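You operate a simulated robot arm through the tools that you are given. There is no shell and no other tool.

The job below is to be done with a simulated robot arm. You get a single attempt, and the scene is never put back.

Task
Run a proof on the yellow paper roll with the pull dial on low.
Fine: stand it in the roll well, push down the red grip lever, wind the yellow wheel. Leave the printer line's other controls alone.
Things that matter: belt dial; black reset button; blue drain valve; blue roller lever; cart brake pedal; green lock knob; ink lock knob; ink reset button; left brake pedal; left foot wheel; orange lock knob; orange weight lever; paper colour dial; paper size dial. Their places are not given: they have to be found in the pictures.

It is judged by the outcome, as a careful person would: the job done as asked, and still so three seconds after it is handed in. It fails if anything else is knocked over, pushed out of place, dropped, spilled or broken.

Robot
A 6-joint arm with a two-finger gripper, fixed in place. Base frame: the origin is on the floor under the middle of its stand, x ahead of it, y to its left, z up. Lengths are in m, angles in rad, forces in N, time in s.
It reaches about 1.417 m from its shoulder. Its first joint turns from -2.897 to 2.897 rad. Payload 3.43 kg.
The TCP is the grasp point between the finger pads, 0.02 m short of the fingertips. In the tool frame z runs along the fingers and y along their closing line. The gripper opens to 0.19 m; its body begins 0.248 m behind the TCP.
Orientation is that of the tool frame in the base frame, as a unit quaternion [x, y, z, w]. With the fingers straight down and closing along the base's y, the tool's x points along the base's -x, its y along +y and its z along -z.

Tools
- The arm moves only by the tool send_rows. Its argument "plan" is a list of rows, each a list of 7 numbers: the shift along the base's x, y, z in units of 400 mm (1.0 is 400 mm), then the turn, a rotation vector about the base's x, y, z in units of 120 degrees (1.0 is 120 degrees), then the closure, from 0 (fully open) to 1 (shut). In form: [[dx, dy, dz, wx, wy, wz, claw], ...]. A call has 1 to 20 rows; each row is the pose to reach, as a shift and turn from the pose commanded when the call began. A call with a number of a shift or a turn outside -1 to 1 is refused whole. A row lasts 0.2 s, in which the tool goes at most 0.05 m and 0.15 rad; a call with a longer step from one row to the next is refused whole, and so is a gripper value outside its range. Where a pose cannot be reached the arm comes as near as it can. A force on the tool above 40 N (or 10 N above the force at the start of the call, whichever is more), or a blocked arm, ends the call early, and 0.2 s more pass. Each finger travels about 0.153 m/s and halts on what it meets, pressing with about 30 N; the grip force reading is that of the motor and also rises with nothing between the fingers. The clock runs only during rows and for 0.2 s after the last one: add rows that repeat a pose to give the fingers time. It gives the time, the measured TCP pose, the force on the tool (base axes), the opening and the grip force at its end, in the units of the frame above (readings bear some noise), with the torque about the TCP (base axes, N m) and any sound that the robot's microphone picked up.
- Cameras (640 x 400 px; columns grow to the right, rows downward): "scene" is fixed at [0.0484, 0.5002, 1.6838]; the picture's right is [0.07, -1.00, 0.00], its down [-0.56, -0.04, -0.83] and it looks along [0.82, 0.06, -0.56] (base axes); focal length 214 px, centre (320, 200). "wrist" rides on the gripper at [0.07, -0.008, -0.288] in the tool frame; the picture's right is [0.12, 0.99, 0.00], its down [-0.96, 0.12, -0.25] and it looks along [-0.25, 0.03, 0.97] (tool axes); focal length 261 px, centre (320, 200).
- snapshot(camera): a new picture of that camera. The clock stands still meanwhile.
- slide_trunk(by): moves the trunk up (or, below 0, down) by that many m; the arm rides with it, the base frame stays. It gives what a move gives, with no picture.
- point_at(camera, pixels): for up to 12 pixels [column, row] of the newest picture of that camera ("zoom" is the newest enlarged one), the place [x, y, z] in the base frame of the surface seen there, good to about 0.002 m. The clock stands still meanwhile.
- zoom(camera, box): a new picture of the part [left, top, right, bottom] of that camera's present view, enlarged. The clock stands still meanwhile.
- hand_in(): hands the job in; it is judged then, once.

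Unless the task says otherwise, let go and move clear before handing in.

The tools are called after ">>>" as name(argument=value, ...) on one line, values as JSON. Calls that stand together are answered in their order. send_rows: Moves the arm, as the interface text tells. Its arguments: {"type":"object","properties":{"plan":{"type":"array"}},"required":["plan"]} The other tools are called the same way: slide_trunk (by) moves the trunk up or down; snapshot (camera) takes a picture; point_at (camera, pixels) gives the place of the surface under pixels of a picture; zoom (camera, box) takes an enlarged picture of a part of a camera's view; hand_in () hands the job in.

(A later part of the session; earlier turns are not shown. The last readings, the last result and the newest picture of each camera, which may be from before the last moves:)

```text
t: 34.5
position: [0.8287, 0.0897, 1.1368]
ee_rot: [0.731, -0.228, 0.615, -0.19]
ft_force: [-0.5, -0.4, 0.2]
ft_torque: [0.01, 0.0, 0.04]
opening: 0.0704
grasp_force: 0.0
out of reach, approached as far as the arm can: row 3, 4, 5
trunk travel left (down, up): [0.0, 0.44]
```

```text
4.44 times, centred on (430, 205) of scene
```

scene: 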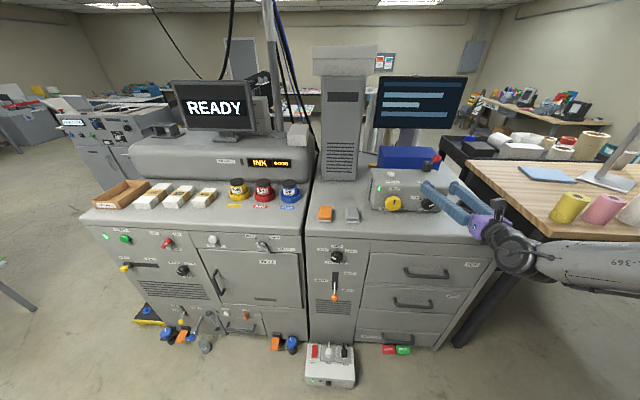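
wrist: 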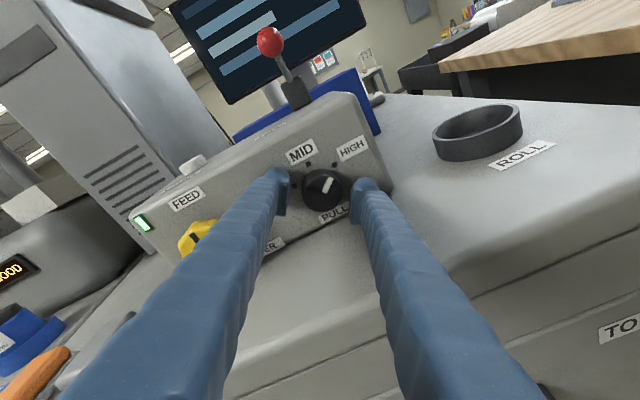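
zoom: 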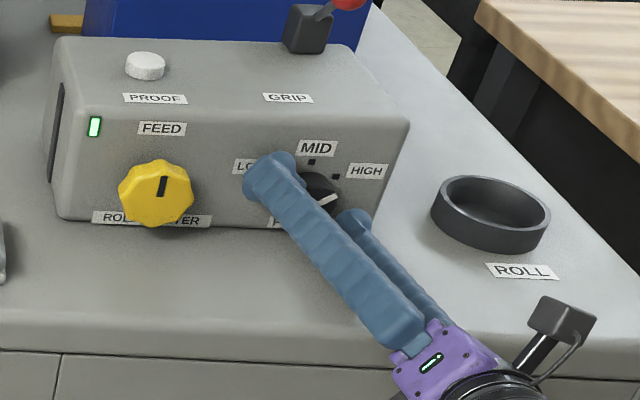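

The fingers are at about +33°, straddling the dial with (323,188) between the tips and no force. I'll nudge y by −3 mm and close on the knob.

>>> send_rows(plan=[[0, -0.006, 0, 0, 0, 0, 0.63], [0, -0.006, 0, 0, 0, 0, 0.9], [0, -0.006, 0, 0, 0, 0, 0.9]])

>>> snapshot(camera="wrist")

```text
t: 35.3
position: [0.8286, 0.0878, 1.1352]
ee_rot: [0.732, -0.227, 0.614, -0.189]
ft_force: [-2.3, -8.4, -5.3]
ft_torque: [0.05, -0.21, 0.03]
opening: 0.0454
grasp_force: 45.1
out of reach, approached as far as the arm can: row 1, 2, 3
trunk travel left (down, up): [0.0, 0.44]
```

```text
taken
```

wrist: 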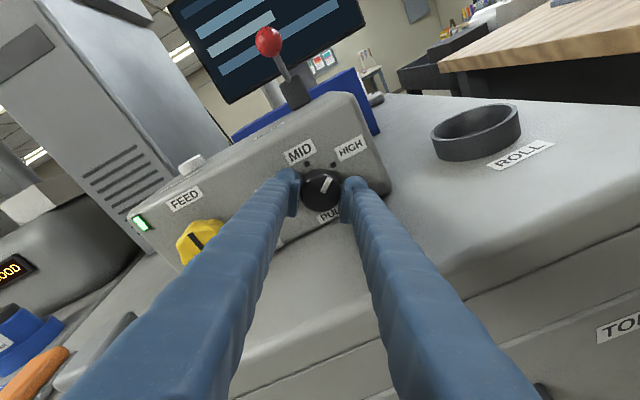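

Gripped: opening 0.045 with 45 N motor force. I'll turn the dial about base x by −36° first and check that it follows.

>>> send_rows(plan=[[0, 0, 0, -0.05, 0, 0, 0.9], [0, 0, 0, -0.1, 0, 0, 0.9], [0, 0, 0, -0.15, 0, 0, 0.9], [0, 0, 0, -0.2, 0, 0, 0.9], [0, 0, 0, -0.25, 0, 0, 0.9], [0, 0, 0, -0.3, 0, 0, 0.9], [0, 0, 0, -0.3, 0, 0, 0.9]])

>>> snapshot(camera="wrist")

>>> zoom(camera="scene", box=[360, 160, 500, 250])

```text
t: 36.9
position: [0.8284, 0.0869, 1.1358]
ee_rot: [0.757, -0.024, 0.652, 0.043]
ft_force: [-14.1, -25.7, -23.7]
ft_torque: [0.07, -0.23, -0.3]
opening: 0.0458
grasp_force: 45.3
trunk travel left (down, up): [0.0, 0.44]
```

```text
taken
```

wrist: 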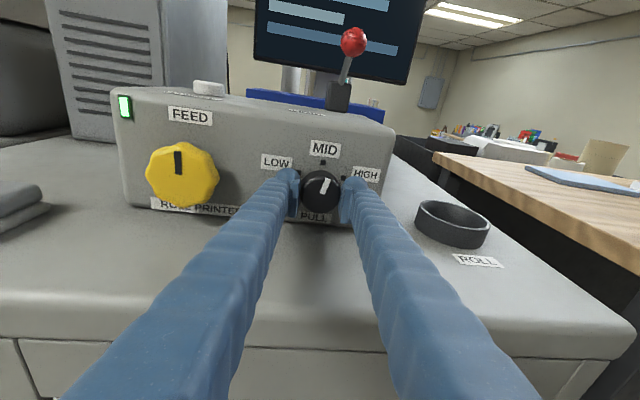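

```text
4.44 times, centred on (430, 205) of scene
```

zoom: 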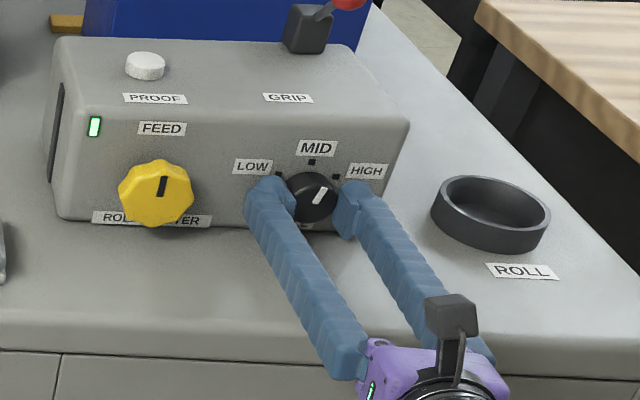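

The dial follows: its pointer (320,187) has moved from HIGH toward MID. The side force has grown to 38 N, so I'll ease the tool 2 mm down/right while continuing the turn.

>>> send_rows(plan=[[-0.003, -0.005, -0.005, 0, 0, 0, 0.9], [-0.003, -0.006, -0.006, -0.05, 0, 0, 0.9], [-0.003, -0.007, -0.007, -0.1, 0, 0, 0.9], [-0.003, -0.007, -0.007, -0.15, 0, 0, 0.9], [-0.003, -0.007, -0.007, -0.2, 0, 0, 0.9], [-0.003, -0.007, -0.007, -0.25, 0, 0, 0.9], [-0.003, -0.007, -0.007, -0.28, 0, 0, 0.9]])

>>> snapshot(camera="wrist")

>>> zoom(camera="scene", box=[360, 160, 500, 250])

```text
t: 38.5
position: [0.828, 0.0857, 1.1366]
ee_rot: [0.71, 0.167, 0.633, 0.258]
ft_force: [21.4, -10.2, 20.3]
ft_torque: [0.0, 0.0, 0.21]
opening: 0.0455
grasp_force: 44.8
trunk travel left (down, up): [0.0, 0.44]
```

```text
taken
```

wrist: 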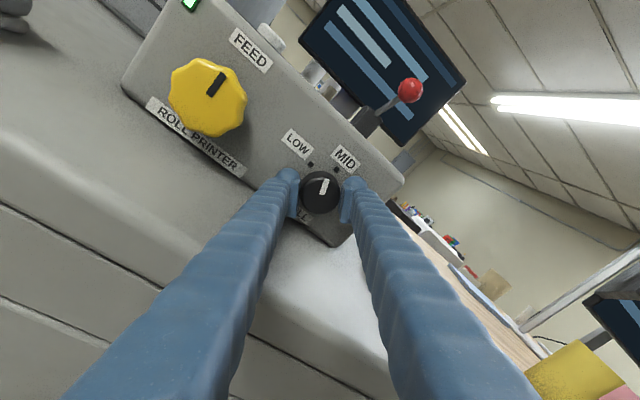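

```text
4.44 times, centred on (430, 205) of scene
```

zoom: 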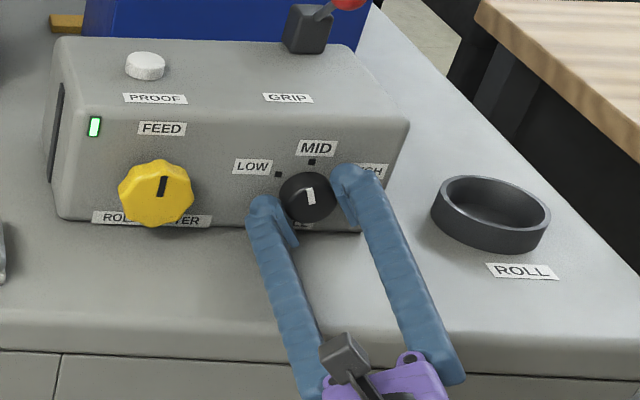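

The pointer has now passed MID (upright, slightly left). I'll release, roll back +70° with open fingers, and take a fresh grip.

>>> send_rows(plan=[[0, 0.001, 0, 0, 0, 0, 0.63], [0, 0.001, 0, 0, 0, 0, 0.63], [0, 0.001, 0, 0.0645, 0, 0, 0.63], [0, 0.001, 0, 0.129, 0, 0, 0.63], [0, 0.001, 0, 0.1935, 0, 0, 0.63], [0, 0.001, 0, 0.258, 0, 0, 0.63], [0, 0.001, 0, 0.3225, 0, 0, 0.63], [0, 0.001, 0, 0.387, 0, 0, 0.63], [0, 0.001, 0, 0.4515, 0, 0, 0.63], [0, 0.001, 0, 0.516, 0, 0, 0.63], [0, 0.001, 0, 0.58, 0, 0, 0.63], [0, 0.001, 0, 0.58, 0, 0, 0.63]])

>>> snapshot(camera="wrist")

>>> zoom(camera="scene", box=[360, 160, 500, 250])

```text
t: 41.1
position: [0.8264, 0.089, 1.136]
ee_rot: [0.731, -0.227, 0.615, -0.19]
ft_force: [0.0, 1.1, 0.1]
ft_torque: [0.02, -0.01, -0.03]
opening: 0.0702
grasp_force: 0.1
trunk travel left (down, up): [0.0, 0.44]
```

```text
taken
```

wrist: 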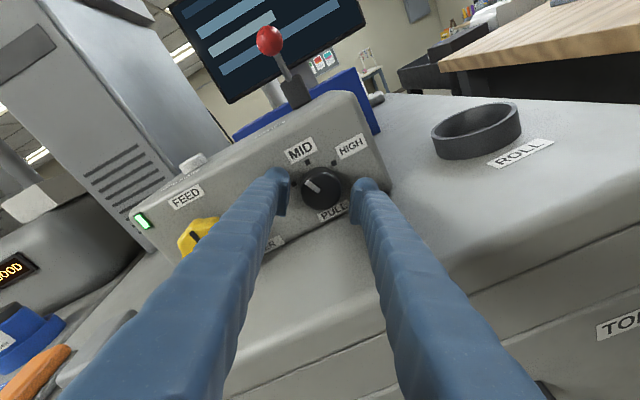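

```text
4.44 times, centred on (430, 205) of scene
```

zoom: 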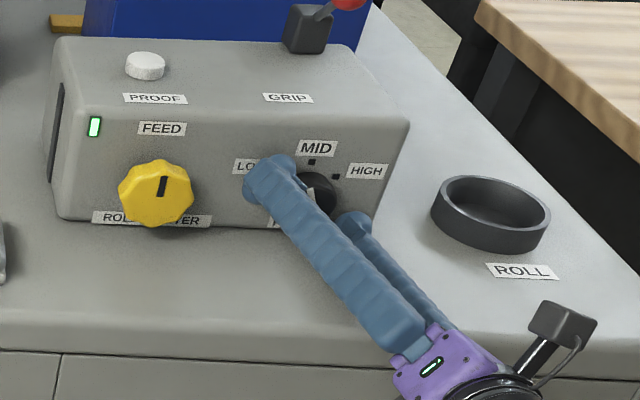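

Back at +33° with no force; the dial kept its position. I'll zoom to judge how far the pointer must still go.

>>> zoom(camera="wrist", box=[270, 130, 390, 230])

>>> point_at(camera="zoom", pixels=[[192, 287], [235, 315], [180, 275], [262, 300], [120, 270], [196, 160], [330, 170]])

```text
4.00 times, centred on (330, 180) of wrist
```

zoom: 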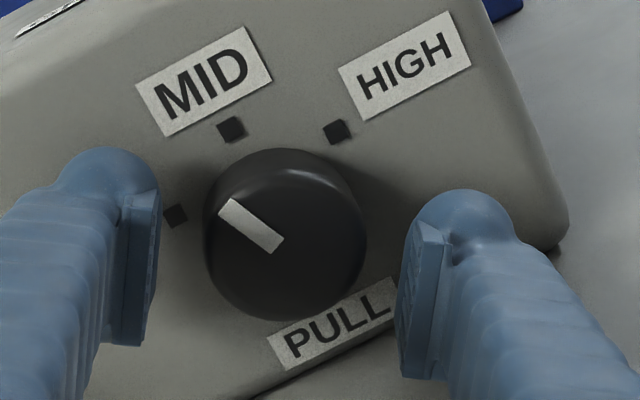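

```text
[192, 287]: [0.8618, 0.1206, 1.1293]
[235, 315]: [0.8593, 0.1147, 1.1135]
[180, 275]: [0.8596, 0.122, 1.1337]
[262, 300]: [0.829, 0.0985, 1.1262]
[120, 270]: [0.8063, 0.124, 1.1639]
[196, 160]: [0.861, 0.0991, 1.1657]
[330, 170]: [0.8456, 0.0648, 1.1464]
```

The pointer line runs from (278,247) to (225,205) in the zoom. I'll measure its ends and the LOW tick (175,216).

>>> point_at(camera="zoom", pixels=[[228, 207], [272, 243], [175, 216], [232, 130], [337, 131], [286, 235]])

```text
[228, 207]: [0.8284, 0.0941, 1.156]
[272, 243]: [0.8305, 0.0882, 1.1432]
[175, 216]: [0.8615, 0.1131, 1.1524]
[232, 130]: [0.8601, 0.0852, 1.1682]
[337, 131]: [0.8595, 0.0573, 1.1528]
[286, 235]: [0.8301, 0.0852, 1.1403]
```

The pointer stands about 24° left of vertical and the LOW tick is near 59–60°, so about 35° remain. I'll recentre by −3 mm in y, grip, and turn −36°.

>>> send_rows(plan=[[0.003, -0.008, -0.001, 0, 0, 0, 0.63], [0.003, -0.008, -0.001, 0, 0, 0, 0.9], [0.003, -0.008, -0.001, 0, 0, 0, 0.9], [0.003, -0.008, -0.002, -0.05, 0, 0, 0.9], [0.002, -0.009, -0.003, -0.1, 0, 0, 0.9], [0.001, -0.01, -0.004, -0.15, 0, 0, 0.9], [0.0, -0.011, -0.005, -0.2, 0, 0, 0.9], [0.0, -0.012, -0.005, -0.25, 0, 0, 0.9], [0.0, -0.012, -0.005, -0.3, 0, 0, 0.9], [0.0, -0.012, -0.005, -0.3, 0, 0, 0.9]])

>>> zoom(camera="wrist", box=[260, 120, 400, 220])

>>> zoom(camera="scene", box=[360, 160, 500, 250])

```text
t: 43.2
position: [0.8269, 0.0862, 1.1338]
ee_rot: [0.755, -0.019, 0.654, 0.042]
ft_force: [-11.0, 14.6, 2.0]
ft_torque: [-0.04, 0.37, 1.12]
opening: 0.0454
grasp_force: 45.5
out of reach, approached as far as the arm can: row 1, 2, 3
trunk travel left (down, up): [0.0, 0.44]
stopped in row 10: the force on the tool passed its limit at 41 N (the readings are from after the stop); the commanded pose is now the measured one
```

```text
4.00 times, centred on (330, 170) of wrist
```

zoom: 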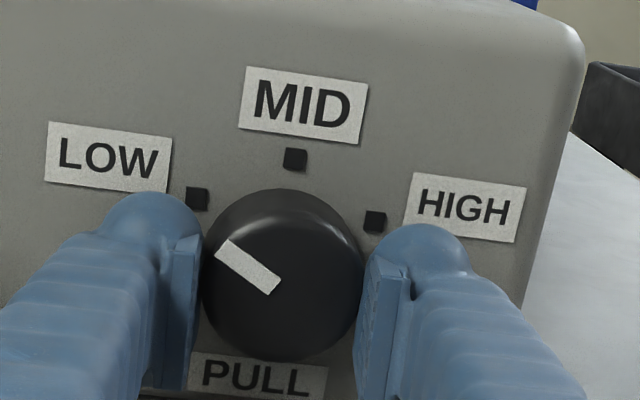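

```text
4.44 times, centred on (430, 205) of scene
```

zoom: 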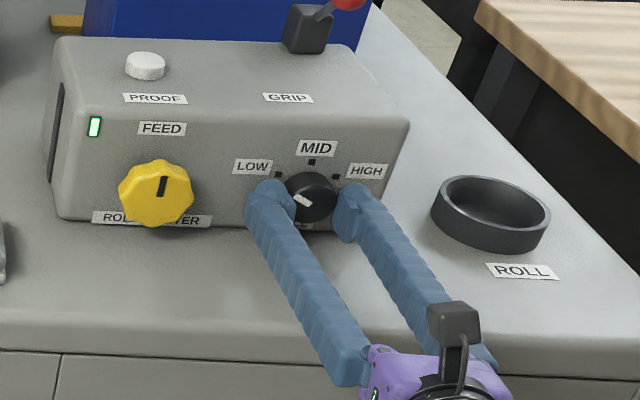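

The pointer is now about 60° left, in line with the LOW tick (197,197). I'll release and back straight off.

>>> send_rows(plan=[[0, 0, 0, 0, 0, 0, 0.62], [0, 0, 0, 0, 0, 0, 0.6], [-0.05, 0, 0.004, 0, 0, 0, 0.6], [-0.09, 0, 0.006, 0, 0, 0, 0.6], [-0.09, 0, 0.1, 0, 0, 0, 0.6], [-0.09, 0, 0.1, 0, 0, 0, 0.6]])

>>> snapshot(camera="wrist")

>>> zoom(camera="wrist", box=[130, 100, 430, 288])

>>> zoom(camera="scene", box=[360, 160, 500, 250])

```text
t: 44.6
position: [0.7919, 0.081, 1.174]
ee_rot: [0.755, -0.021, 0.654, 0.042]
ft_force: [-0.3, -0.5, 0.1]
ft_torque: [-0.01, 0.04, 0.03]
opening: 0.076
grasp_force: 0.0
trunk travel left (down, up): [0.0, 0.44]
```

```text
taken
```

wrist: 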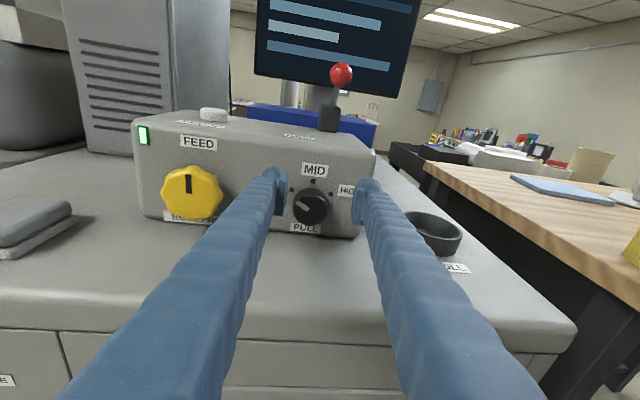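

```text
2.13 times, centred on (280, 194) of wrist
```

zoom: 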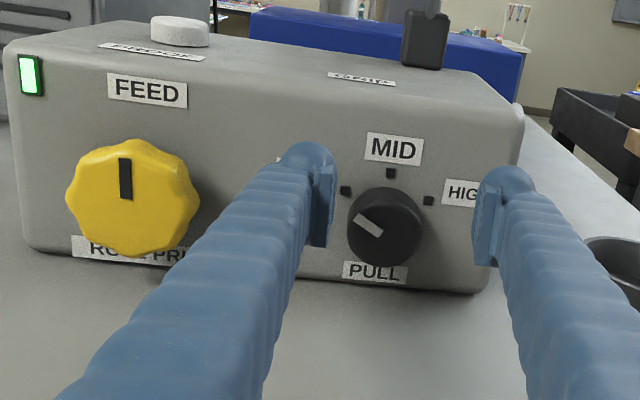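

```text
4.44 times, centred on (430, 205) of scene
```

zoom: 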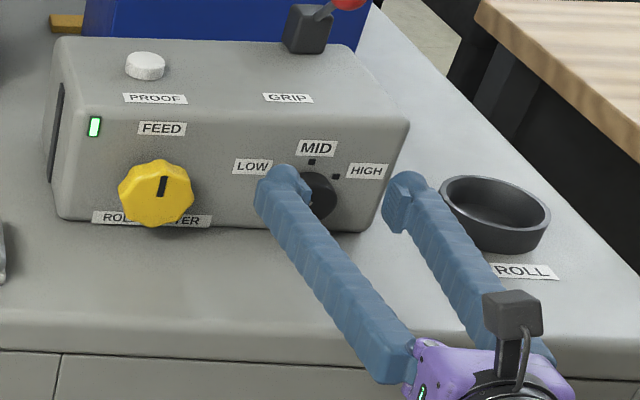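

The dial rests at LOW after release (pointer from (382,235) to (357,215) in the zoom). Now for the roll: I'll rise and pitch the tool to point straight down.

>>> send_rows(plan=[[-0.03, 0, 0.06, 0.0044, 0.0681, 0.0022, 0.5], [-0.06, 0, 0.12, 0.0087, 0.1362, 0.0044, 0.4], [-0.1, 0, 0.18, 0.0131, 0.2043, 0.0066, 0.3], [-0.1, 0, 0.24, 0.0175, 0.2724, 0.0088, 0.3], [-0.1, 0, 0.3, 0.0219, 0.3405, 0.011, 0.3], [-0.1, -0.04, 0.36, 0.0262, 0.4086, 0.0131, 0.3], [-0.1, -0.08, 0.42, 0.0306, 0.4767, 0.0153, 0.3], [-0.1, -0.12, 0.48, 0.035, 0.5448, 0.0175, 0.3], [-0.1, -0.16, 0.54, 0.0393, 0.6129, 0.0197, 0.3], [-0.1, -0.2, 0.6, 0.0437, 0.681, 0.0219, 0.3], [-0.1, -0.2, 0.6, 0.0437, 0.681, 0.0219, 0.3]])

>>> snapshot(camera="scene")

```text
t: 47.0
position: [0.7016, 0.0563, 1.3336]
ee_rot: [1.0, -0.023, 0.018, 0.002]
ft_force: [-0.1, -0.3, -0.1]
ft_torque: [0.02, -0.02, 0.0]
opening: 0.1328
grasp_force: 0.0
out of reach, approached as far as the arm can: row 8, 9, 10, 11
trunk travel left (down, up): [0.0, 0.44]
```

```text
taken
```

scene: 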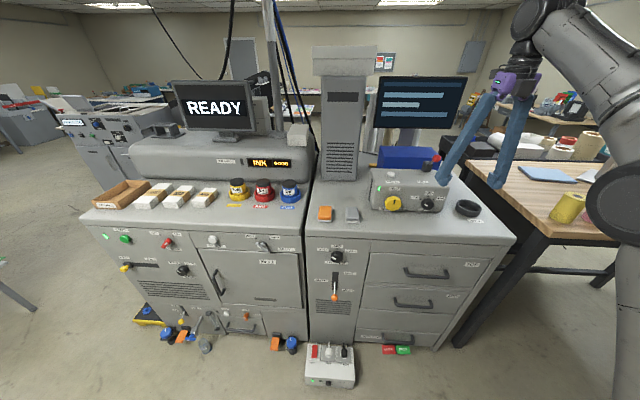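

The tool now points down at (0.70, 0.056, 1.334), at the arm's upper reach with the trunk low. I'll raise the trunk to give headroom over the table.

>>> slide_trunk(by=0.25)

```text
t: 49.6
position: [0.7007, 0.056, 1.5832]
ee_rot: [1.0, -0.024, 0.02, 0.003]
ft_force: [-0.2, -0.7, -0.5]
ft_torque: [-0.03, -0.02, -0.01]
opening: 0.1329
grasp_force: 0.0
trunk travel left (down, up): [-0.25, 0.19]
```

With headroom gained, I'll yaw the tool −90° so the fingers close along x, while moving toward the roll at a safe height.

>>> send_rows(plan=[[0.0227, -0.0864, -0.01, 0.0016, 0.0011, -0.066, 0.3], [0.0455, -0.1727, -0.02, 0.0031, 0.0023, -0.1321, 0.3], [0.0682, -0.2591, -0.03, 0.0047, 0.0034, -0.1981, 0.3], [0.0909, -0.3455, -0.04, 0.0062, 0.0046, -0.2641, 0.3], [0.1136, -0.4318, -0.05, 0.0078, 0.0057, -0.3302, 0.3], [0.1364, -0.5182, -0.06, 0.0093, 0.0069, -0.3962, 0.3], [0.1591, -0.6045, -0.07, 0.0109, 0.008, -0.4623, 0.3], [0.1818, -0.6909, -0.08, 0.0124, 0.0092, -0.5283, 0.3], [0.2045, -0.7773, -0.09, 0.014, 0.0103, -0.5943, 0.3], [0.2273, -0.8636, -0.1, 0.0155, 0.0115, -0.6604, 0.3], [0.25, -0.95, -0.1, 0.0171, 0.0126, -0.7264, 0.3], [0.25, -0.95, -0.1, 0.0171, 0.0126, -0.7264, 0.3]])

>>> snapshot(camera="wrist")

>>> snapshot(camera="scene")

```text
t: 52.2
position: [0.7349, -0.2954, 1.4945]
ee_rot: [0.713, -0.701, 0.001, -0.002]
ft_force: [-0.8, 0.2, -0.4]
ft_torque: [-0.02, -0.09, 0.02]
opening: 0.133
grasp_force: 0.1
out of reach, approached as far as the arm can: row 3, 4, 5, 6, 7, 8, 9, 10, 11, 12
trunk travel left (down, up): [-0.25, 0.19]
```

```text
taken
```

wrist: 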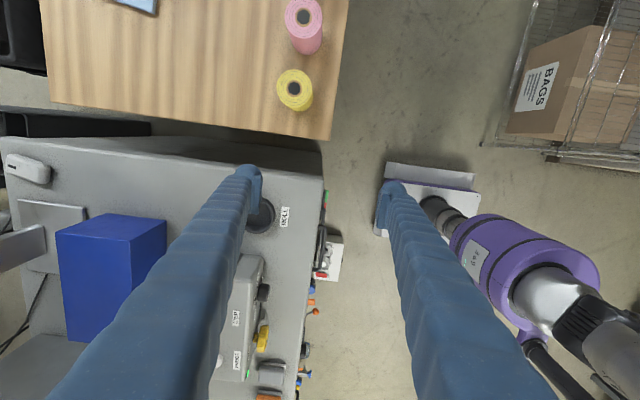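

```text
taken
```

scene: 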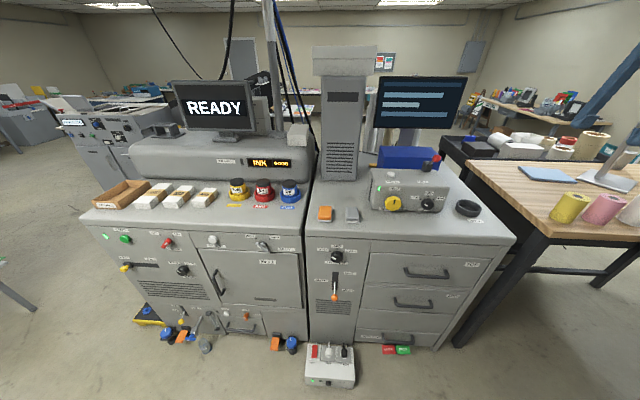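

The tool points down with fingers closing along x; the yellow roll shows at (293,90). I'll measure it from this view before moving over it.

>>> zoom(camera="wrist", box=[250, 50, 350, 130])

>>> point_at(camera="wrist", pixels=[[294, 88], [278, 86], [311, 88], [295, 71], [294, 109], [303, 17], [300, 120], [310, 105]])

```text
5.00 times, centred on (300, 90) of wrist
```

zoom: 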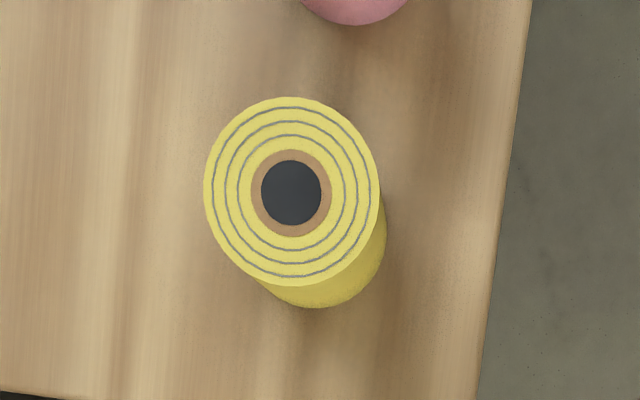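

```text
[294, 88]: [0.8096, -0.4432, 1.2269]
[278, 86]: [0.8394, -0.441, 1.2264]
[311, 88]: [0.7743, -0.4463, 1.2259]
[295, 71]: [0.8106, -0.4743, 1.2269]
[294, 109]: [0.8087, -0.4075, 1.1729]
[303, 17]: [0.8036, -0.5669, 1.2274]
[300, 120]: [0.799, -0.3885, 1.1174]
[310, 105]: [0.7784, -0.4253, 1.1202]
```

The roll's axis is at (0.808,-0.444), radius 0.036, top at z 1.227. I'll move over it at z≈1.36.

>>> send_rows(plan=[[0.0365, -0.0743, -0.05, 0, 0, 0, 0.3], [0.073, -0.1486, -0.1, 0, 0, 0, 0.3], [0.1095, -0.2229, -0.15, 0, 0, 0, 0.3], [0.146, -0.2972, -0.2, 0, 0, 0, 0.3], [0.1828, -0.3715, -0.25, 0, 0, 0, 0.3], [0.1828, -0.3715, -0.336, 0, 0, 0, 0.3], [0.1828, -0.3715, -0.336, 0, 0, 0, 0.3]])

>>> snapshot(camera="wrist")

>>> snapshot(camera="scene")

```text
t: 53.8
position: [0.7914, -0.4333, 1.3507]
ee_rot: [0.708, -0.706, 0.0, -0.001]
ft_force: [0.2, -1.2, -0.4]
ft_torque: [0.22, -0.08, 0.02]
opening: 0.1329
grasp_force: 0.0
out of reach, approached as far as the arm can: row 2, 3, 4, 5, 6, 7
trunk travel left (down, up): [-0.25, 0.19]
```

```text
taken
```

wrist: 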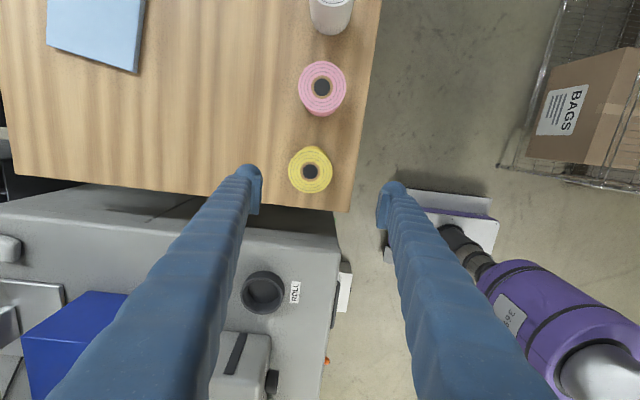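

```text
taken
```

scene: 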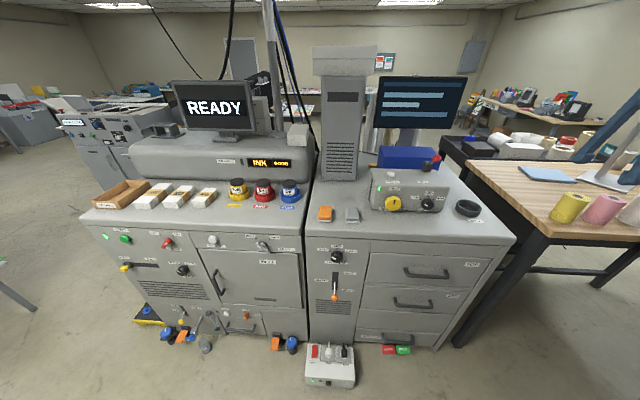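

The arm is near its outer reach here, stopping at (0.791,-0.433,1.351). I'll raise the trunk fully so it can reach down comfortably.

>>> slide_trunk(by=0.19)

```text
t: 55.9
position: [0.7919, -0.431, 1.5399]
ee_rot: [0.708, -0.707, 0.0, -0.001]
ft_force: [0.0, -0.1, 0.3]
ft_torque: [0.03, 0.05, -0.01]
opening: 0.133
grasp_force: 0.0
trunk travel left (down, up): [-0.44, 0.0]
```

Now I'll centre over the roll and descend to z≈1.30 (fingertips at 1.28, above the roll's 1.227 top).

>>> send_rows(plan=[[0.02, -0.016, -0.1, 0, 0, 0, 0.3], [0.04, -0.0325, -0.2, 0, 0, 0, 0.3], [0.04, -0.0325, -0.3, 0, 0, 0, 0.3], [0.04, -0.0325, -0.4, 0, 0, 0, 0.3], [0.04, -0.0325, -0.5, 0, 0, 0, 0.3], [0.04, -0.0325, -0.6, 0, 0, 0, 0.3], [0.04, -0.0325, -0.6, 0, 0, 0, 0.3]])

>>> snapshot(camera="wrist")

>>> zoom(camera="scene", box=[500, 110, 640, 240])

```text
t: 57.5
position: [0.8067, -0.4428, 1.3044]
ee_rot: [0.708, -0.707, 0.0, -0.001]
ft_force: [0.2, 0.2, 0.4]
ft_torque: [-0.01, -0.09, 0.0]
opening: 0.133
grasp_force: 0.1
trunk travel left (down, up): [-0.44, 0.0]
```

```text
taken
```

wrist: 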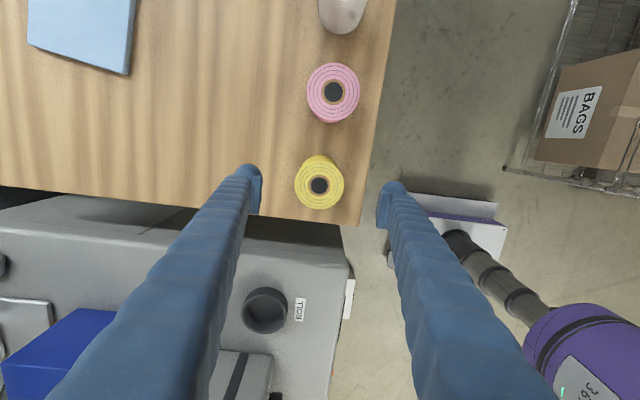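

```text
3.08 times, centred on (570, 175) of scene
```

zoom: 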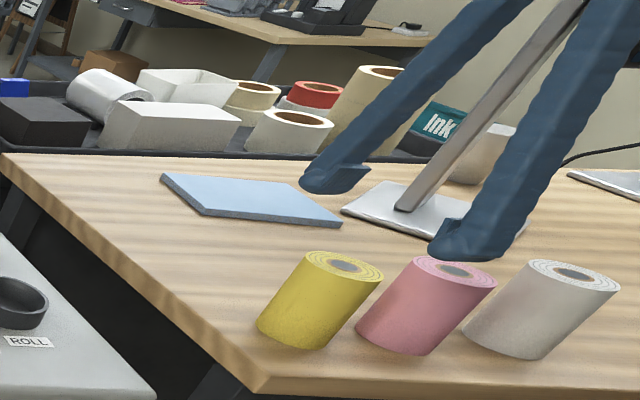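

The roll (319,185) is centred between the tips (255,190) and (385,195). I'll verify its centre once more before descending.

>>> point_at(camera="wrist", pixels=[[319, 185], [297, 186], [342, 186], [319, 164], [319, 206]])

```text
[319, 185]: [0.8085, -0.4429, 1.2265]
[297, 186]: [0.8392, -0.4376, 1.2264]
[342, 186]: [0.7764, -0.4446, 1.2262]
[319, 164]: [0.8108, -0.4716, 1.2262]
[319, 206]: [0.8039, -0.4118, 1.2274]
```

Centre confirmed at (0.808,-0.443). I'll descend to z≈1.187 and close on the roll.

>>> send_rows(plan=[[0.002, 0, -0.1, 0, 0, 0, 0.3], [0.003, 0, -0.2, 0, 0, 0, 0.3], [0.003, 0, -0.2935, 0, 0, 0, 0.3], [0.003, 0, -0.2935, 0, 0, 0, 0.3]])

>>> snapshot(camera="wrist")

```text
t: 58.5
position: [0.8074, -0.4449, 1.1843]
ee_rot: [0.708, -0.707, 0.001, -0.001]
ft_force: [0.7, 0.7, 0.1]
ft_torque: [-0.01, -0.07, 0.01]
opening: 0.133
grasp_force: 0.1
trunk travel left (down, up): [-0.44, 0.0]
```

```text
taken
```

wrist: 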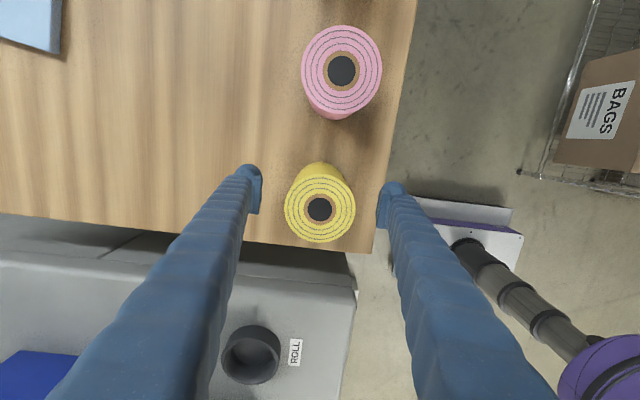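

Well placed, with the fingers either side of the roll. Now I'll close and hold.

>>> send_rows(plan=[[0, 0, 0, 0, 0, 0, 0.5], [0, 0, 0, 0, 0, 0, 0.8], [0, 0, 0, 0, 0, 0, 0.8], [0, 0, 0, 0, 0, 0, 0.8]])

```text
t: 59.5
position: [0.8083, -0.4447, 1.1832]
ee_rot: [0.707, -0.707, 0.001, -0.001]
ft_force: [-0.9, 0.1, 1.5]
ft_torque: [-0.01, -0.04, 0.0]
opening: 0.0709
grasp_force: 29.4
trunk travel left (down, up): [-0.44, 0.0]
```

Gripped at 0.071 m with 29 N. I'll lift it 0.14 m and check.

>>> send_rows(plan=[[0, 0, 0.05, 0, 0, 0, 0.8], [0, 0, 0.12, 0, 0, 0, 0.8], [0, 0, 0.2, 0, 0, 0, 0.8], [0, 0, 0.28, 0, 0, 0, 0.8], [0, 0, 0.35, 0, 0, 0, 0.8], [0, 0, 0.35, 0, 0, 0, 0.8]])

>>> snapshot(camera="wrist")

>>> zoom(camera="scene", box=[460, 110, 640, 240])

```text
t: 60.9
position: [0.8106, -0.4456, 1.3237]
ee_rot: [0.708, -0.706, 0.0, 0.0]
ft_force: [0.6, 0.4, -0.4]
ft_torque: [0.02, 0.04, -0.03]
opening: 0.0381
grasp_force: 0.0
trunk travel left (down, up): [-0.44, 0.0]
```

```text
taken
```

wrist: 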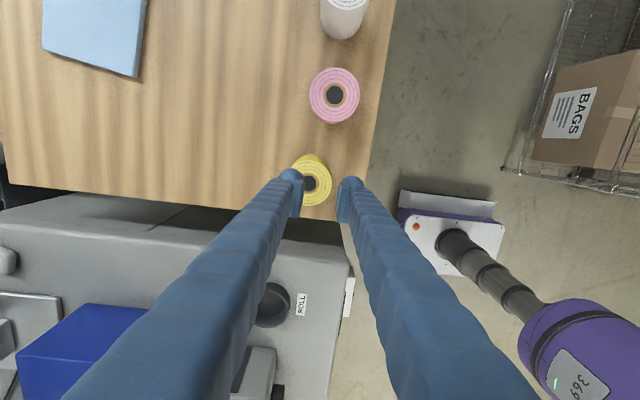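

```text
3.08 times, centred on (550, 175) of scene
```

zoom: 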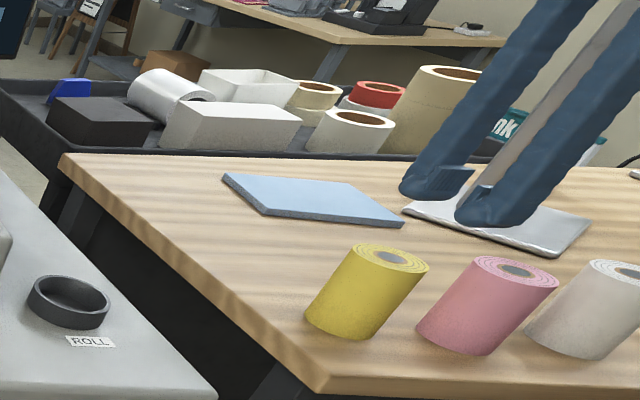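

The roll slipped out of the grip; it still stands on the table (pixel (310,183)). I'll measure where it is now and inspect how the pads face.

>>> zoom(camera="wrist", box=[260, 130, 390, 230])

>>> point_at(camera="wrist", pixels=[[309, 183], [330, 184], [309, 204], [315, 160], [325, 192], [305, 195]])

>>> zoom(camera="scene", box=[540, 120, 640, 230])

```text
4.00 times, centred on (325, 180) of wrist
```

zoom: 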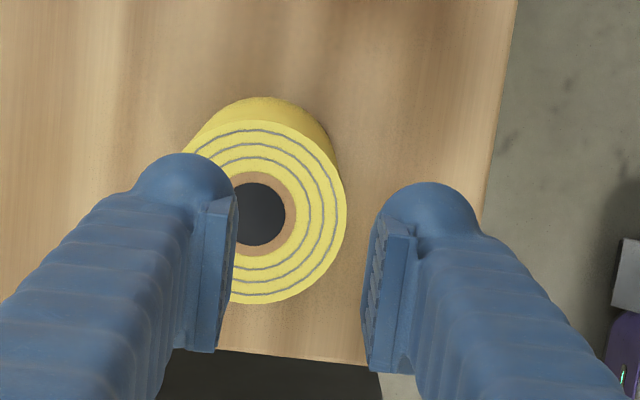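

```text
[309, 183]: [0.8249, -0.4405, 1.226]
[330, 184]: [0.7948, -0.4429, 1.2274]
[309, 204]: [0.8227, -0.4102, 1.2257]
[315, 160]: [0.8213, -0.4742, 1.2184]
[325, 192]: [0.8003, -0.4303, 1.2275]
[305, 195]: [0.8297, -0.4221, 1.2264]
```

```text
3.64 times, centred on (590, 175) of scene
```

zoom: 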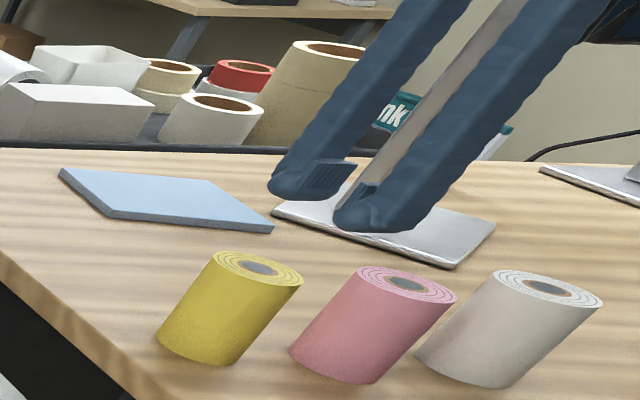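

The roll slid about 18 mm in +x to roughly (0.826,-0.441) but still stands upright. I'll open, recentre over it and measure again, planning a stronger closure and slower lift.

>>> send_rows(plan=[[0, 0, 0, 0, 0, 0, 0.5], [0, 0, 0, 0, 0, 0, 0.3], [0.02, 0.006, 0, 0, 0, 0, 0.3], [0.0385, 0.0115, -0.02, 0, 0, 0, 0.3], [0.0385, 0.0115, -0.05, 0, 0, 0, 0.3], [0.0385, 0.0115, -0.05, 0, 0, 0, 0.3]])

>>> zoom(camera="wrist", box=[240, 110, 400, 230])

>>> snapshot(camera="wrist")

```text
t: 62.3
position: [0.8241, -0.4398, 1.3006]
ee_rot: [0.707, -0.707, 0.0, 0.0]
ft_force: [-0.2, -0.3, 0.0]
ft_torque: [0.01, -0.01, 0.0]
opening: 0.1327
grasp_force: 0.1
trunk travel left (down, up): [-0.44, 0.0]
```

```text
3.33 times, centred on (320, 170) of wrist
```

zoom: 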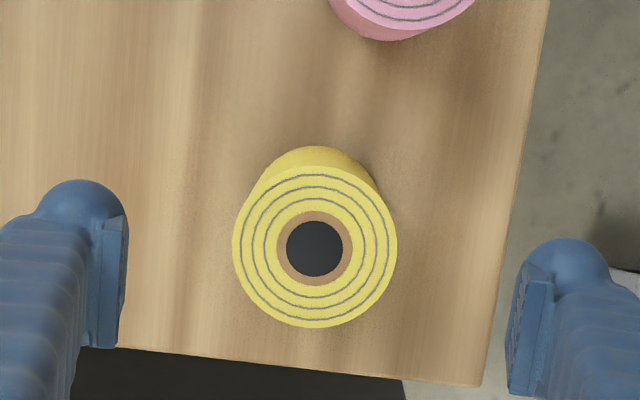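

```text
taken
```

wrist: 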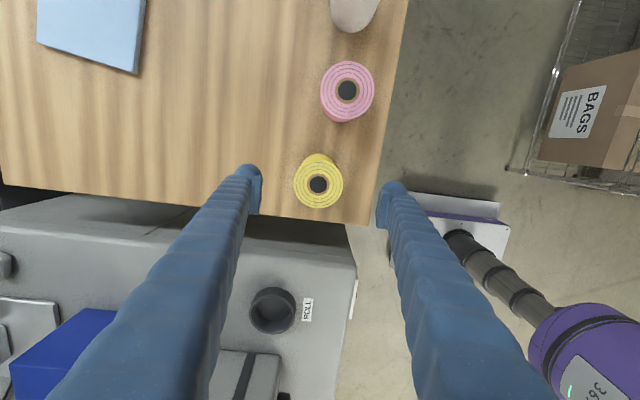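

>>> point_at(camera="wrist", pixels=[[318, 184], [296, 185], [341, 186], [318, 163], [318, 205], [347, 90]])

```text
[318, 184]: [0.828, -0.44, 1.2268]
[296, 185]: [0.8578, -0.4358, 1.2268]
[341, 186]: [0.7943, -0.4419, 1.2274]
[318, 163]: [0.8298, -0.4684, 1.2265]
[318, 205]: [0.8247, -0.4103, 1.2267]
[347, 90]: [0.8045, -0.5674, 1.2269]
```

The roll's centre is now (0.827,-0.440). I'll descend to about z=1.176 (nearer its middle) and close with full closure command.

>>> send_rows(plan=[[0.007, 0, -0.1, 0, 0, 0, 0.3], [0.007, 0, -0.2, 0, 0, 0, 0.3], [0.007, 0, -0.3, 0, 0, 0, 0.3], [0.007, 0, -0.3115, 0, 0, 0, 0.3], [0.007, 0, -0.3115, 0, 0, 0, 0.5], [0.007, 0, -0.3115, 0, 0, 0, 0.8], [0.007, 0, -0.3115, 0, 0, 0, 1.0], [0.007, 0, -0.3115, 0, 0, 0, 1.0], [0.007, 0, -0.3115, 0, 0, 0, 1.0]])

>>> zoom(camera="wrist", box=[240, 130, 400, 250])

>>> zoom(camera="scene", box=[540, 130, 640, 230])

```text
t: 64.3
position: [0.8276, -0.4386, 1.1772]
ee_rot: [0.708, -0.707, 0.0, 0.0]
ft_force: [-0.3, -0.2, 0.7]
ft_torque: [0.04, -0.02, -0.01]
opening: 0.0709
grasp_force: 30.0
trunk travel left (down, up): [-0.44, 0.0]
```

```text
3.33 times, centred on (320, 190) of wrist
```

zoom: 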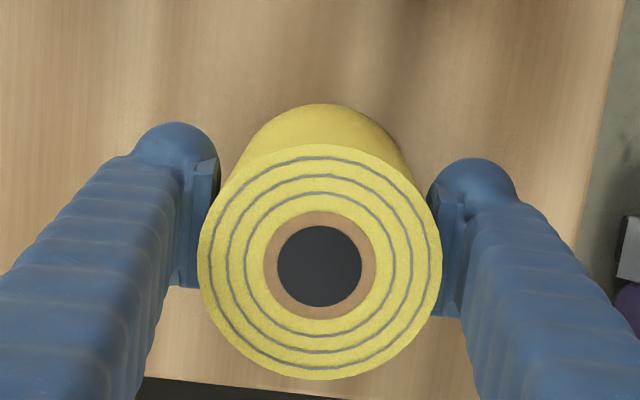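

```text
4.00 times, centred on (590, 180) of scene
```

zoom: 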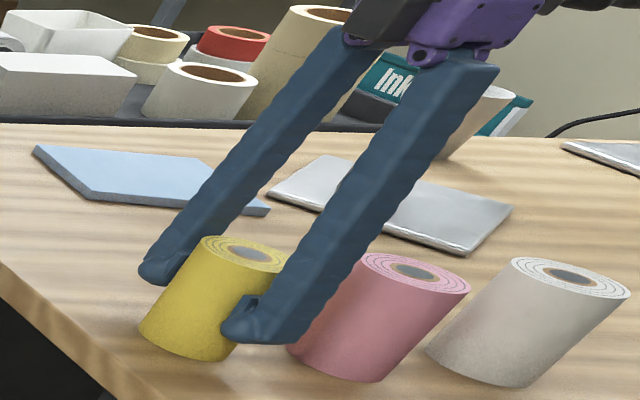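

Gripped with 30 N, pads on both sides. I'll lift very slowly by 20 mm and check whether it holds.

>>> send_rows(plan=[[0, 0, 0.008, 0, 0, 0, 1.0], [0, 0, 0.016, 0, 0, 0, 1.0], [0, 0, 0.024, 0, 0, 0, 1.0], [0, 0, 0.032, 0, 0, 0, 1.0], [0, 0, 0.04, 0, 0, 0, 1.0], [0, 0, 0.05, 0, 0, 0, 1.0]])

>>> zoom(camera="scene", box=[540, 130, 640, 230])

>>> zoom(camera="wrist", box=[240, 130, 400, 250])

```text
t: 65.7
position: [0.8283, -0.4407, 1.1972]
ee_rot: [0.708, -0.706, 0.001, -0.001]
ft_force: [-0.4, 0.5, -1.9]
ft_torque: [-0.02, 0.03, 0.0]
opening: 0.0711
grasp_force: 30.0
trunk travel left (down, up): [-0.44, 0.0]
```

```text
4.00 times, centred on (590, 180) of scene
```

zoom: 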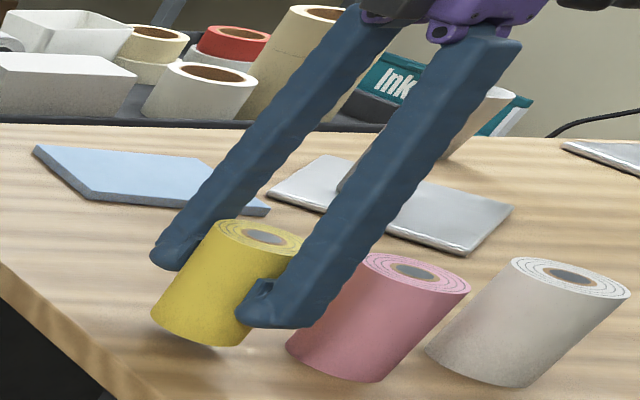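

```text
3.33 times, centred on (320, 190) of wrist
```

zoom: 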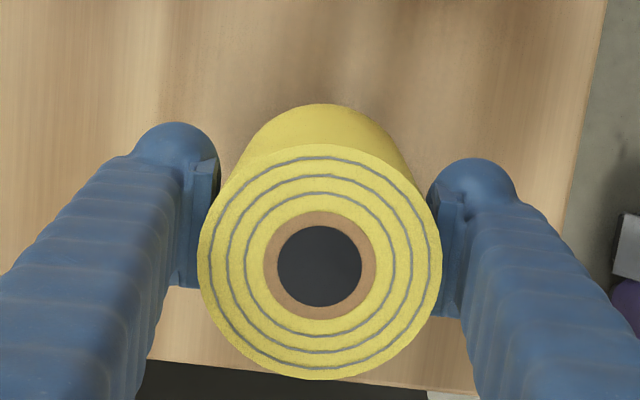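

The roll comes up with the gripper now. I'll lift it further gently and carry it slowly toward the well.

>>> send_rows(plan=[[0, 0, 0.02, 0, 0, 0, 1.0], [0, 0, 0.045, 0, 0, 0, 1.0], [0, 0, 0.07, 0, 0, 0, 1.0], [0, 0, 0.095, 0, 0, 0, 1.0], [0, 0, 0.12, 0, 0, 0, 1.0], [0, 0, 0.145, 0, 0, 0, 1.0], [0, 0, 0.165, 0, 0, 0, 1.0], [0.002, 0.01, 0.17, 0, 0, 0, 1.0], [0.006, 0.03, 0.17, 0, 0, 0, 1.0], [0.013, 0.065, 0.17, 0, 0, 0, 1.0], [0.02, 0.105, 0.17, 0, 0, 0, 1.0], [0.028, 0.15, 0.17, 0, 0, 0, 1.0], [0.036, 0.195, 0.17, 0, 0, 0, 1.0], [0.044, 0.24, 0.17, 0, 0, 0, 1.0], [0.052, 0.285, 0.17, 0, 0, 0, 1.0], [0.06, 0.33, 0.17, 0, 0, 0, 1.0], [0.068, 0.37, 0.17, 0, 0, 0, 1.0], [0.075, 0.4, 0.17, 0, 0, 0, 1.0], [0.078, 0.415, 0.17, 0, 0, 0, 1.0], [0.078, 0.415, 0.17, 0, 0, 0, 1.0]])

>>> snapshot(camera="wrist")

>>> snapshot(camera="scene")

```text
t: 69.9
position: [0.8582, -0.2742, 1.2663]
ee_rot: [0.708, -0.706, 0.0, 0.0]
ft_force: [0.0, 0.0, -3.3]
ft_torque: [0.02, -0.02, 0.0]
opening: 0.0708
grasp_force: 29.4
trunk travel left (down, up): [-0.44, 0.0]
```

```text
taken
```

wrist: 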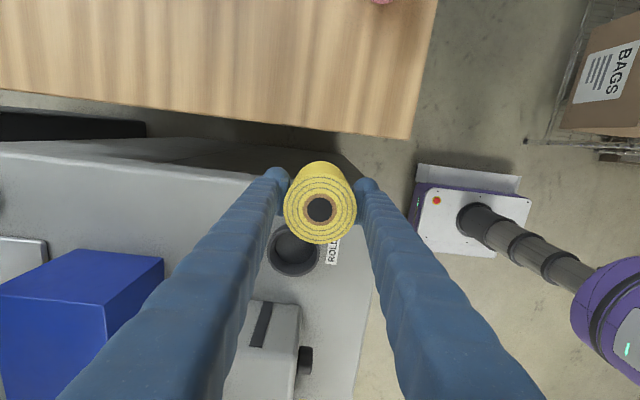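

```text
taken
```

scene: 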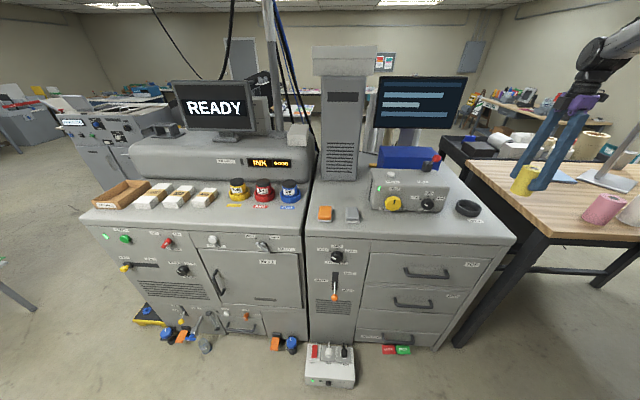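

The roll is held firmly on its way. From here I can see the well at (294,250); I'll measure its rim again, and the roll's place in the grip.

>>> zoom(camera="wrist", box=[240, 150, 400, 290])

```text
2.86 times, centred on (320, 220) of wrist
```

zoom: 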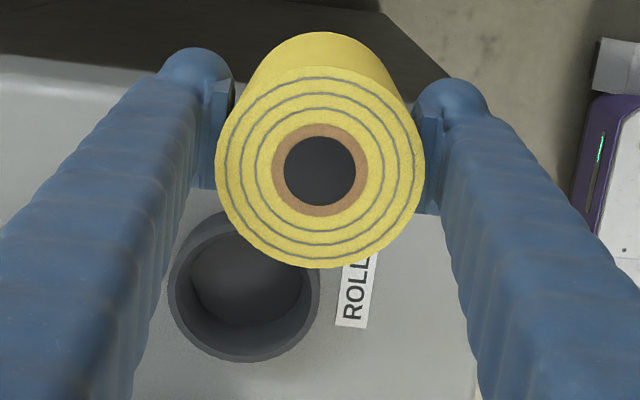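

>>> point_at(camera="zoom", pixels=[[173, 280], [182, 320], [210, 348], [245, 358], [285, 347], [310, 315], [316, 275], [176, 260], [245, 300], [320, 170], [230, 170], [412, 170]])

```text
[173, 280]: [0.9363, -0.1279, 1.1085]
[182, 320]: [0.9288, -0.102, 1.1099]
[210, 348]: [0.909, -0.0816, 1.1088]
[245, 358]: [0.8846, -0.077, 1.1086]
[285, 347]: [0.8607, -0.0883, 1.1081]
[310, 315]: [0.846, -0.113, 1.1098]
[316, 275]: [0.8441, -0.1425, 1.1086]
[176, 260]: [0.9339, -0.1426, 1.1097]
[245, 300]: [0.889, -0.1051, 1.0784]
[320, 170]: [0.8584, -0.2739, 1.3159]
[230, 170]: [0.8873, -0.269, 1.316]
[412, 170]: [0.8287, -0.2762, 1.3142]
```

The well centre is (0.888,-0.1245) with inner radius about 0.044, and the roll hangs centred in the grip with its bottom 0.059 below the TCP. I'll carry it over the well.

>>> send_rows(plan=[[0.003, 0.01, 0, 0, 0, 0, 1.0], [0.009, 0.035, 0, 0, 0, 0, 1.0], [0.017, 0.075, 0, 0, 0, 0, 1.0], [0.026, 0.12, 0, 0, 0, 0, 1.0], [0.035, 0.165, 0, 0, 0, 0, 1.0], [0.044, 0.21, 0, 0, 0, 0, 1.0], [0.053, 0.255, 0, 0, 0, 0, 1.0], [0.061, 0.3, 0, 0, 0, 0, 1.0], [0.068, 0.34, 0, 0, 0, 0, 1.0], [0.073, 0.365, 0, 0, 0, 0, 1.0], [0.0745, 0.374, 0, 0, 0, 0, 1.0], [0.0745, 0.374, 0, 0, 0, 0, 1.0]])

>>> snapshot(camera="wrist")

>>> zoom(camera="scene", box=[400, 120, 540, 230])

```text
t: 72.5
position: [0.8872, -0.1245, 1.2663]
ee_rot: [0.708, -0.706, 0.001, -0.001]
ft_force: [0.4, -1.1, -2.2]
ft_torque: [0.02, 0.0, 0.0]
opening: 0.0708
grasp_force: 29.8
trunk travel left (down, up): [-0.44, 0.0]
```

```text
taken
```

wrist: 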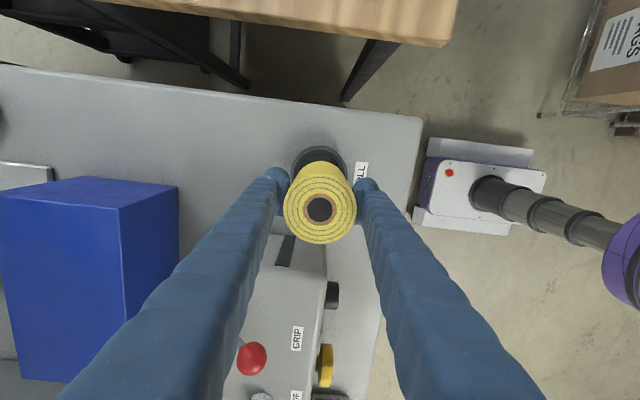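

```text
3.64 times, centred on (470, 175) of scene
```

zoom: 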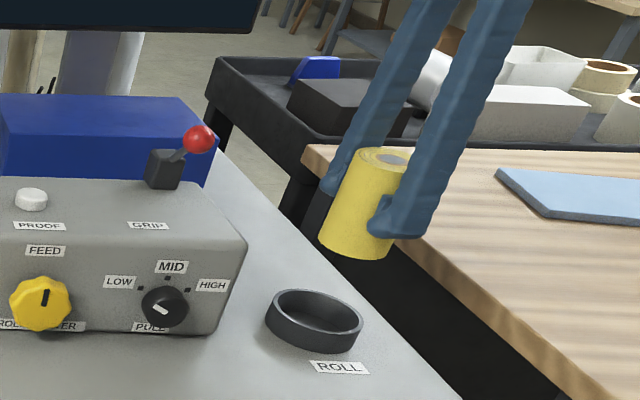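

The roll hangs over the well. I'll lower it until its bottom is just above the rim (TCP z≈1.178) and check alignment.

>>> send_rows(plan=[[0, 0, -0.02, 0, 0, 0, 1.0], [0, 0, -0.055, 0, 0, 0, 1.0], [0, 0, -0.095, 0, 0, 0, 1.0], [0, 0, -0.135, 0, 0, 0, 1.0], [0, 0, -0.175, 0, 0, 0, 1.0], [0, 0, -0.205, 0, 0, 0, 1.0], [0, 0, -0.22, 0, 0, 0, 1.0], [0, 0, -0.22, 0, 0, 0, 1.0]])

>>> zoom(camera="scene", box=[430, 160, 510, 230])

>>> zoom(camera="wrist", box=[240, 130, 400, 270])

```text
t: 74.3
position: [0.8896, -0.1253, 1.1768]
ee_rot: [0.708, -0.706, 0.0, 0.0]
ft_force: [-0.6, 0.0, -2.4]
ft_torque: [-0.01, -0.01, -0.03]
opening: 0.0707
grasp_force: 29.6
trunk travel left (down, up): [-0.44, 0.0]
```

```text
5.71 times, centred on (470, 195) of scene
```

zoom: 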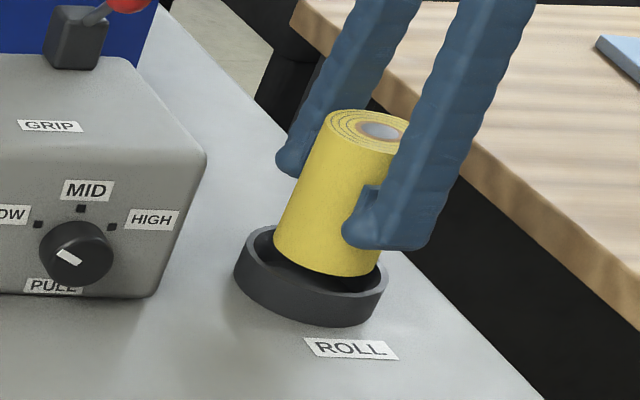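

```text
2.86 times, centred on (320, 200) of wrist
```

zoom: 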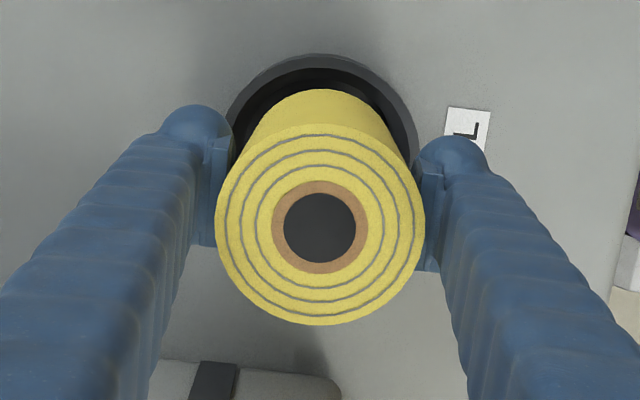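

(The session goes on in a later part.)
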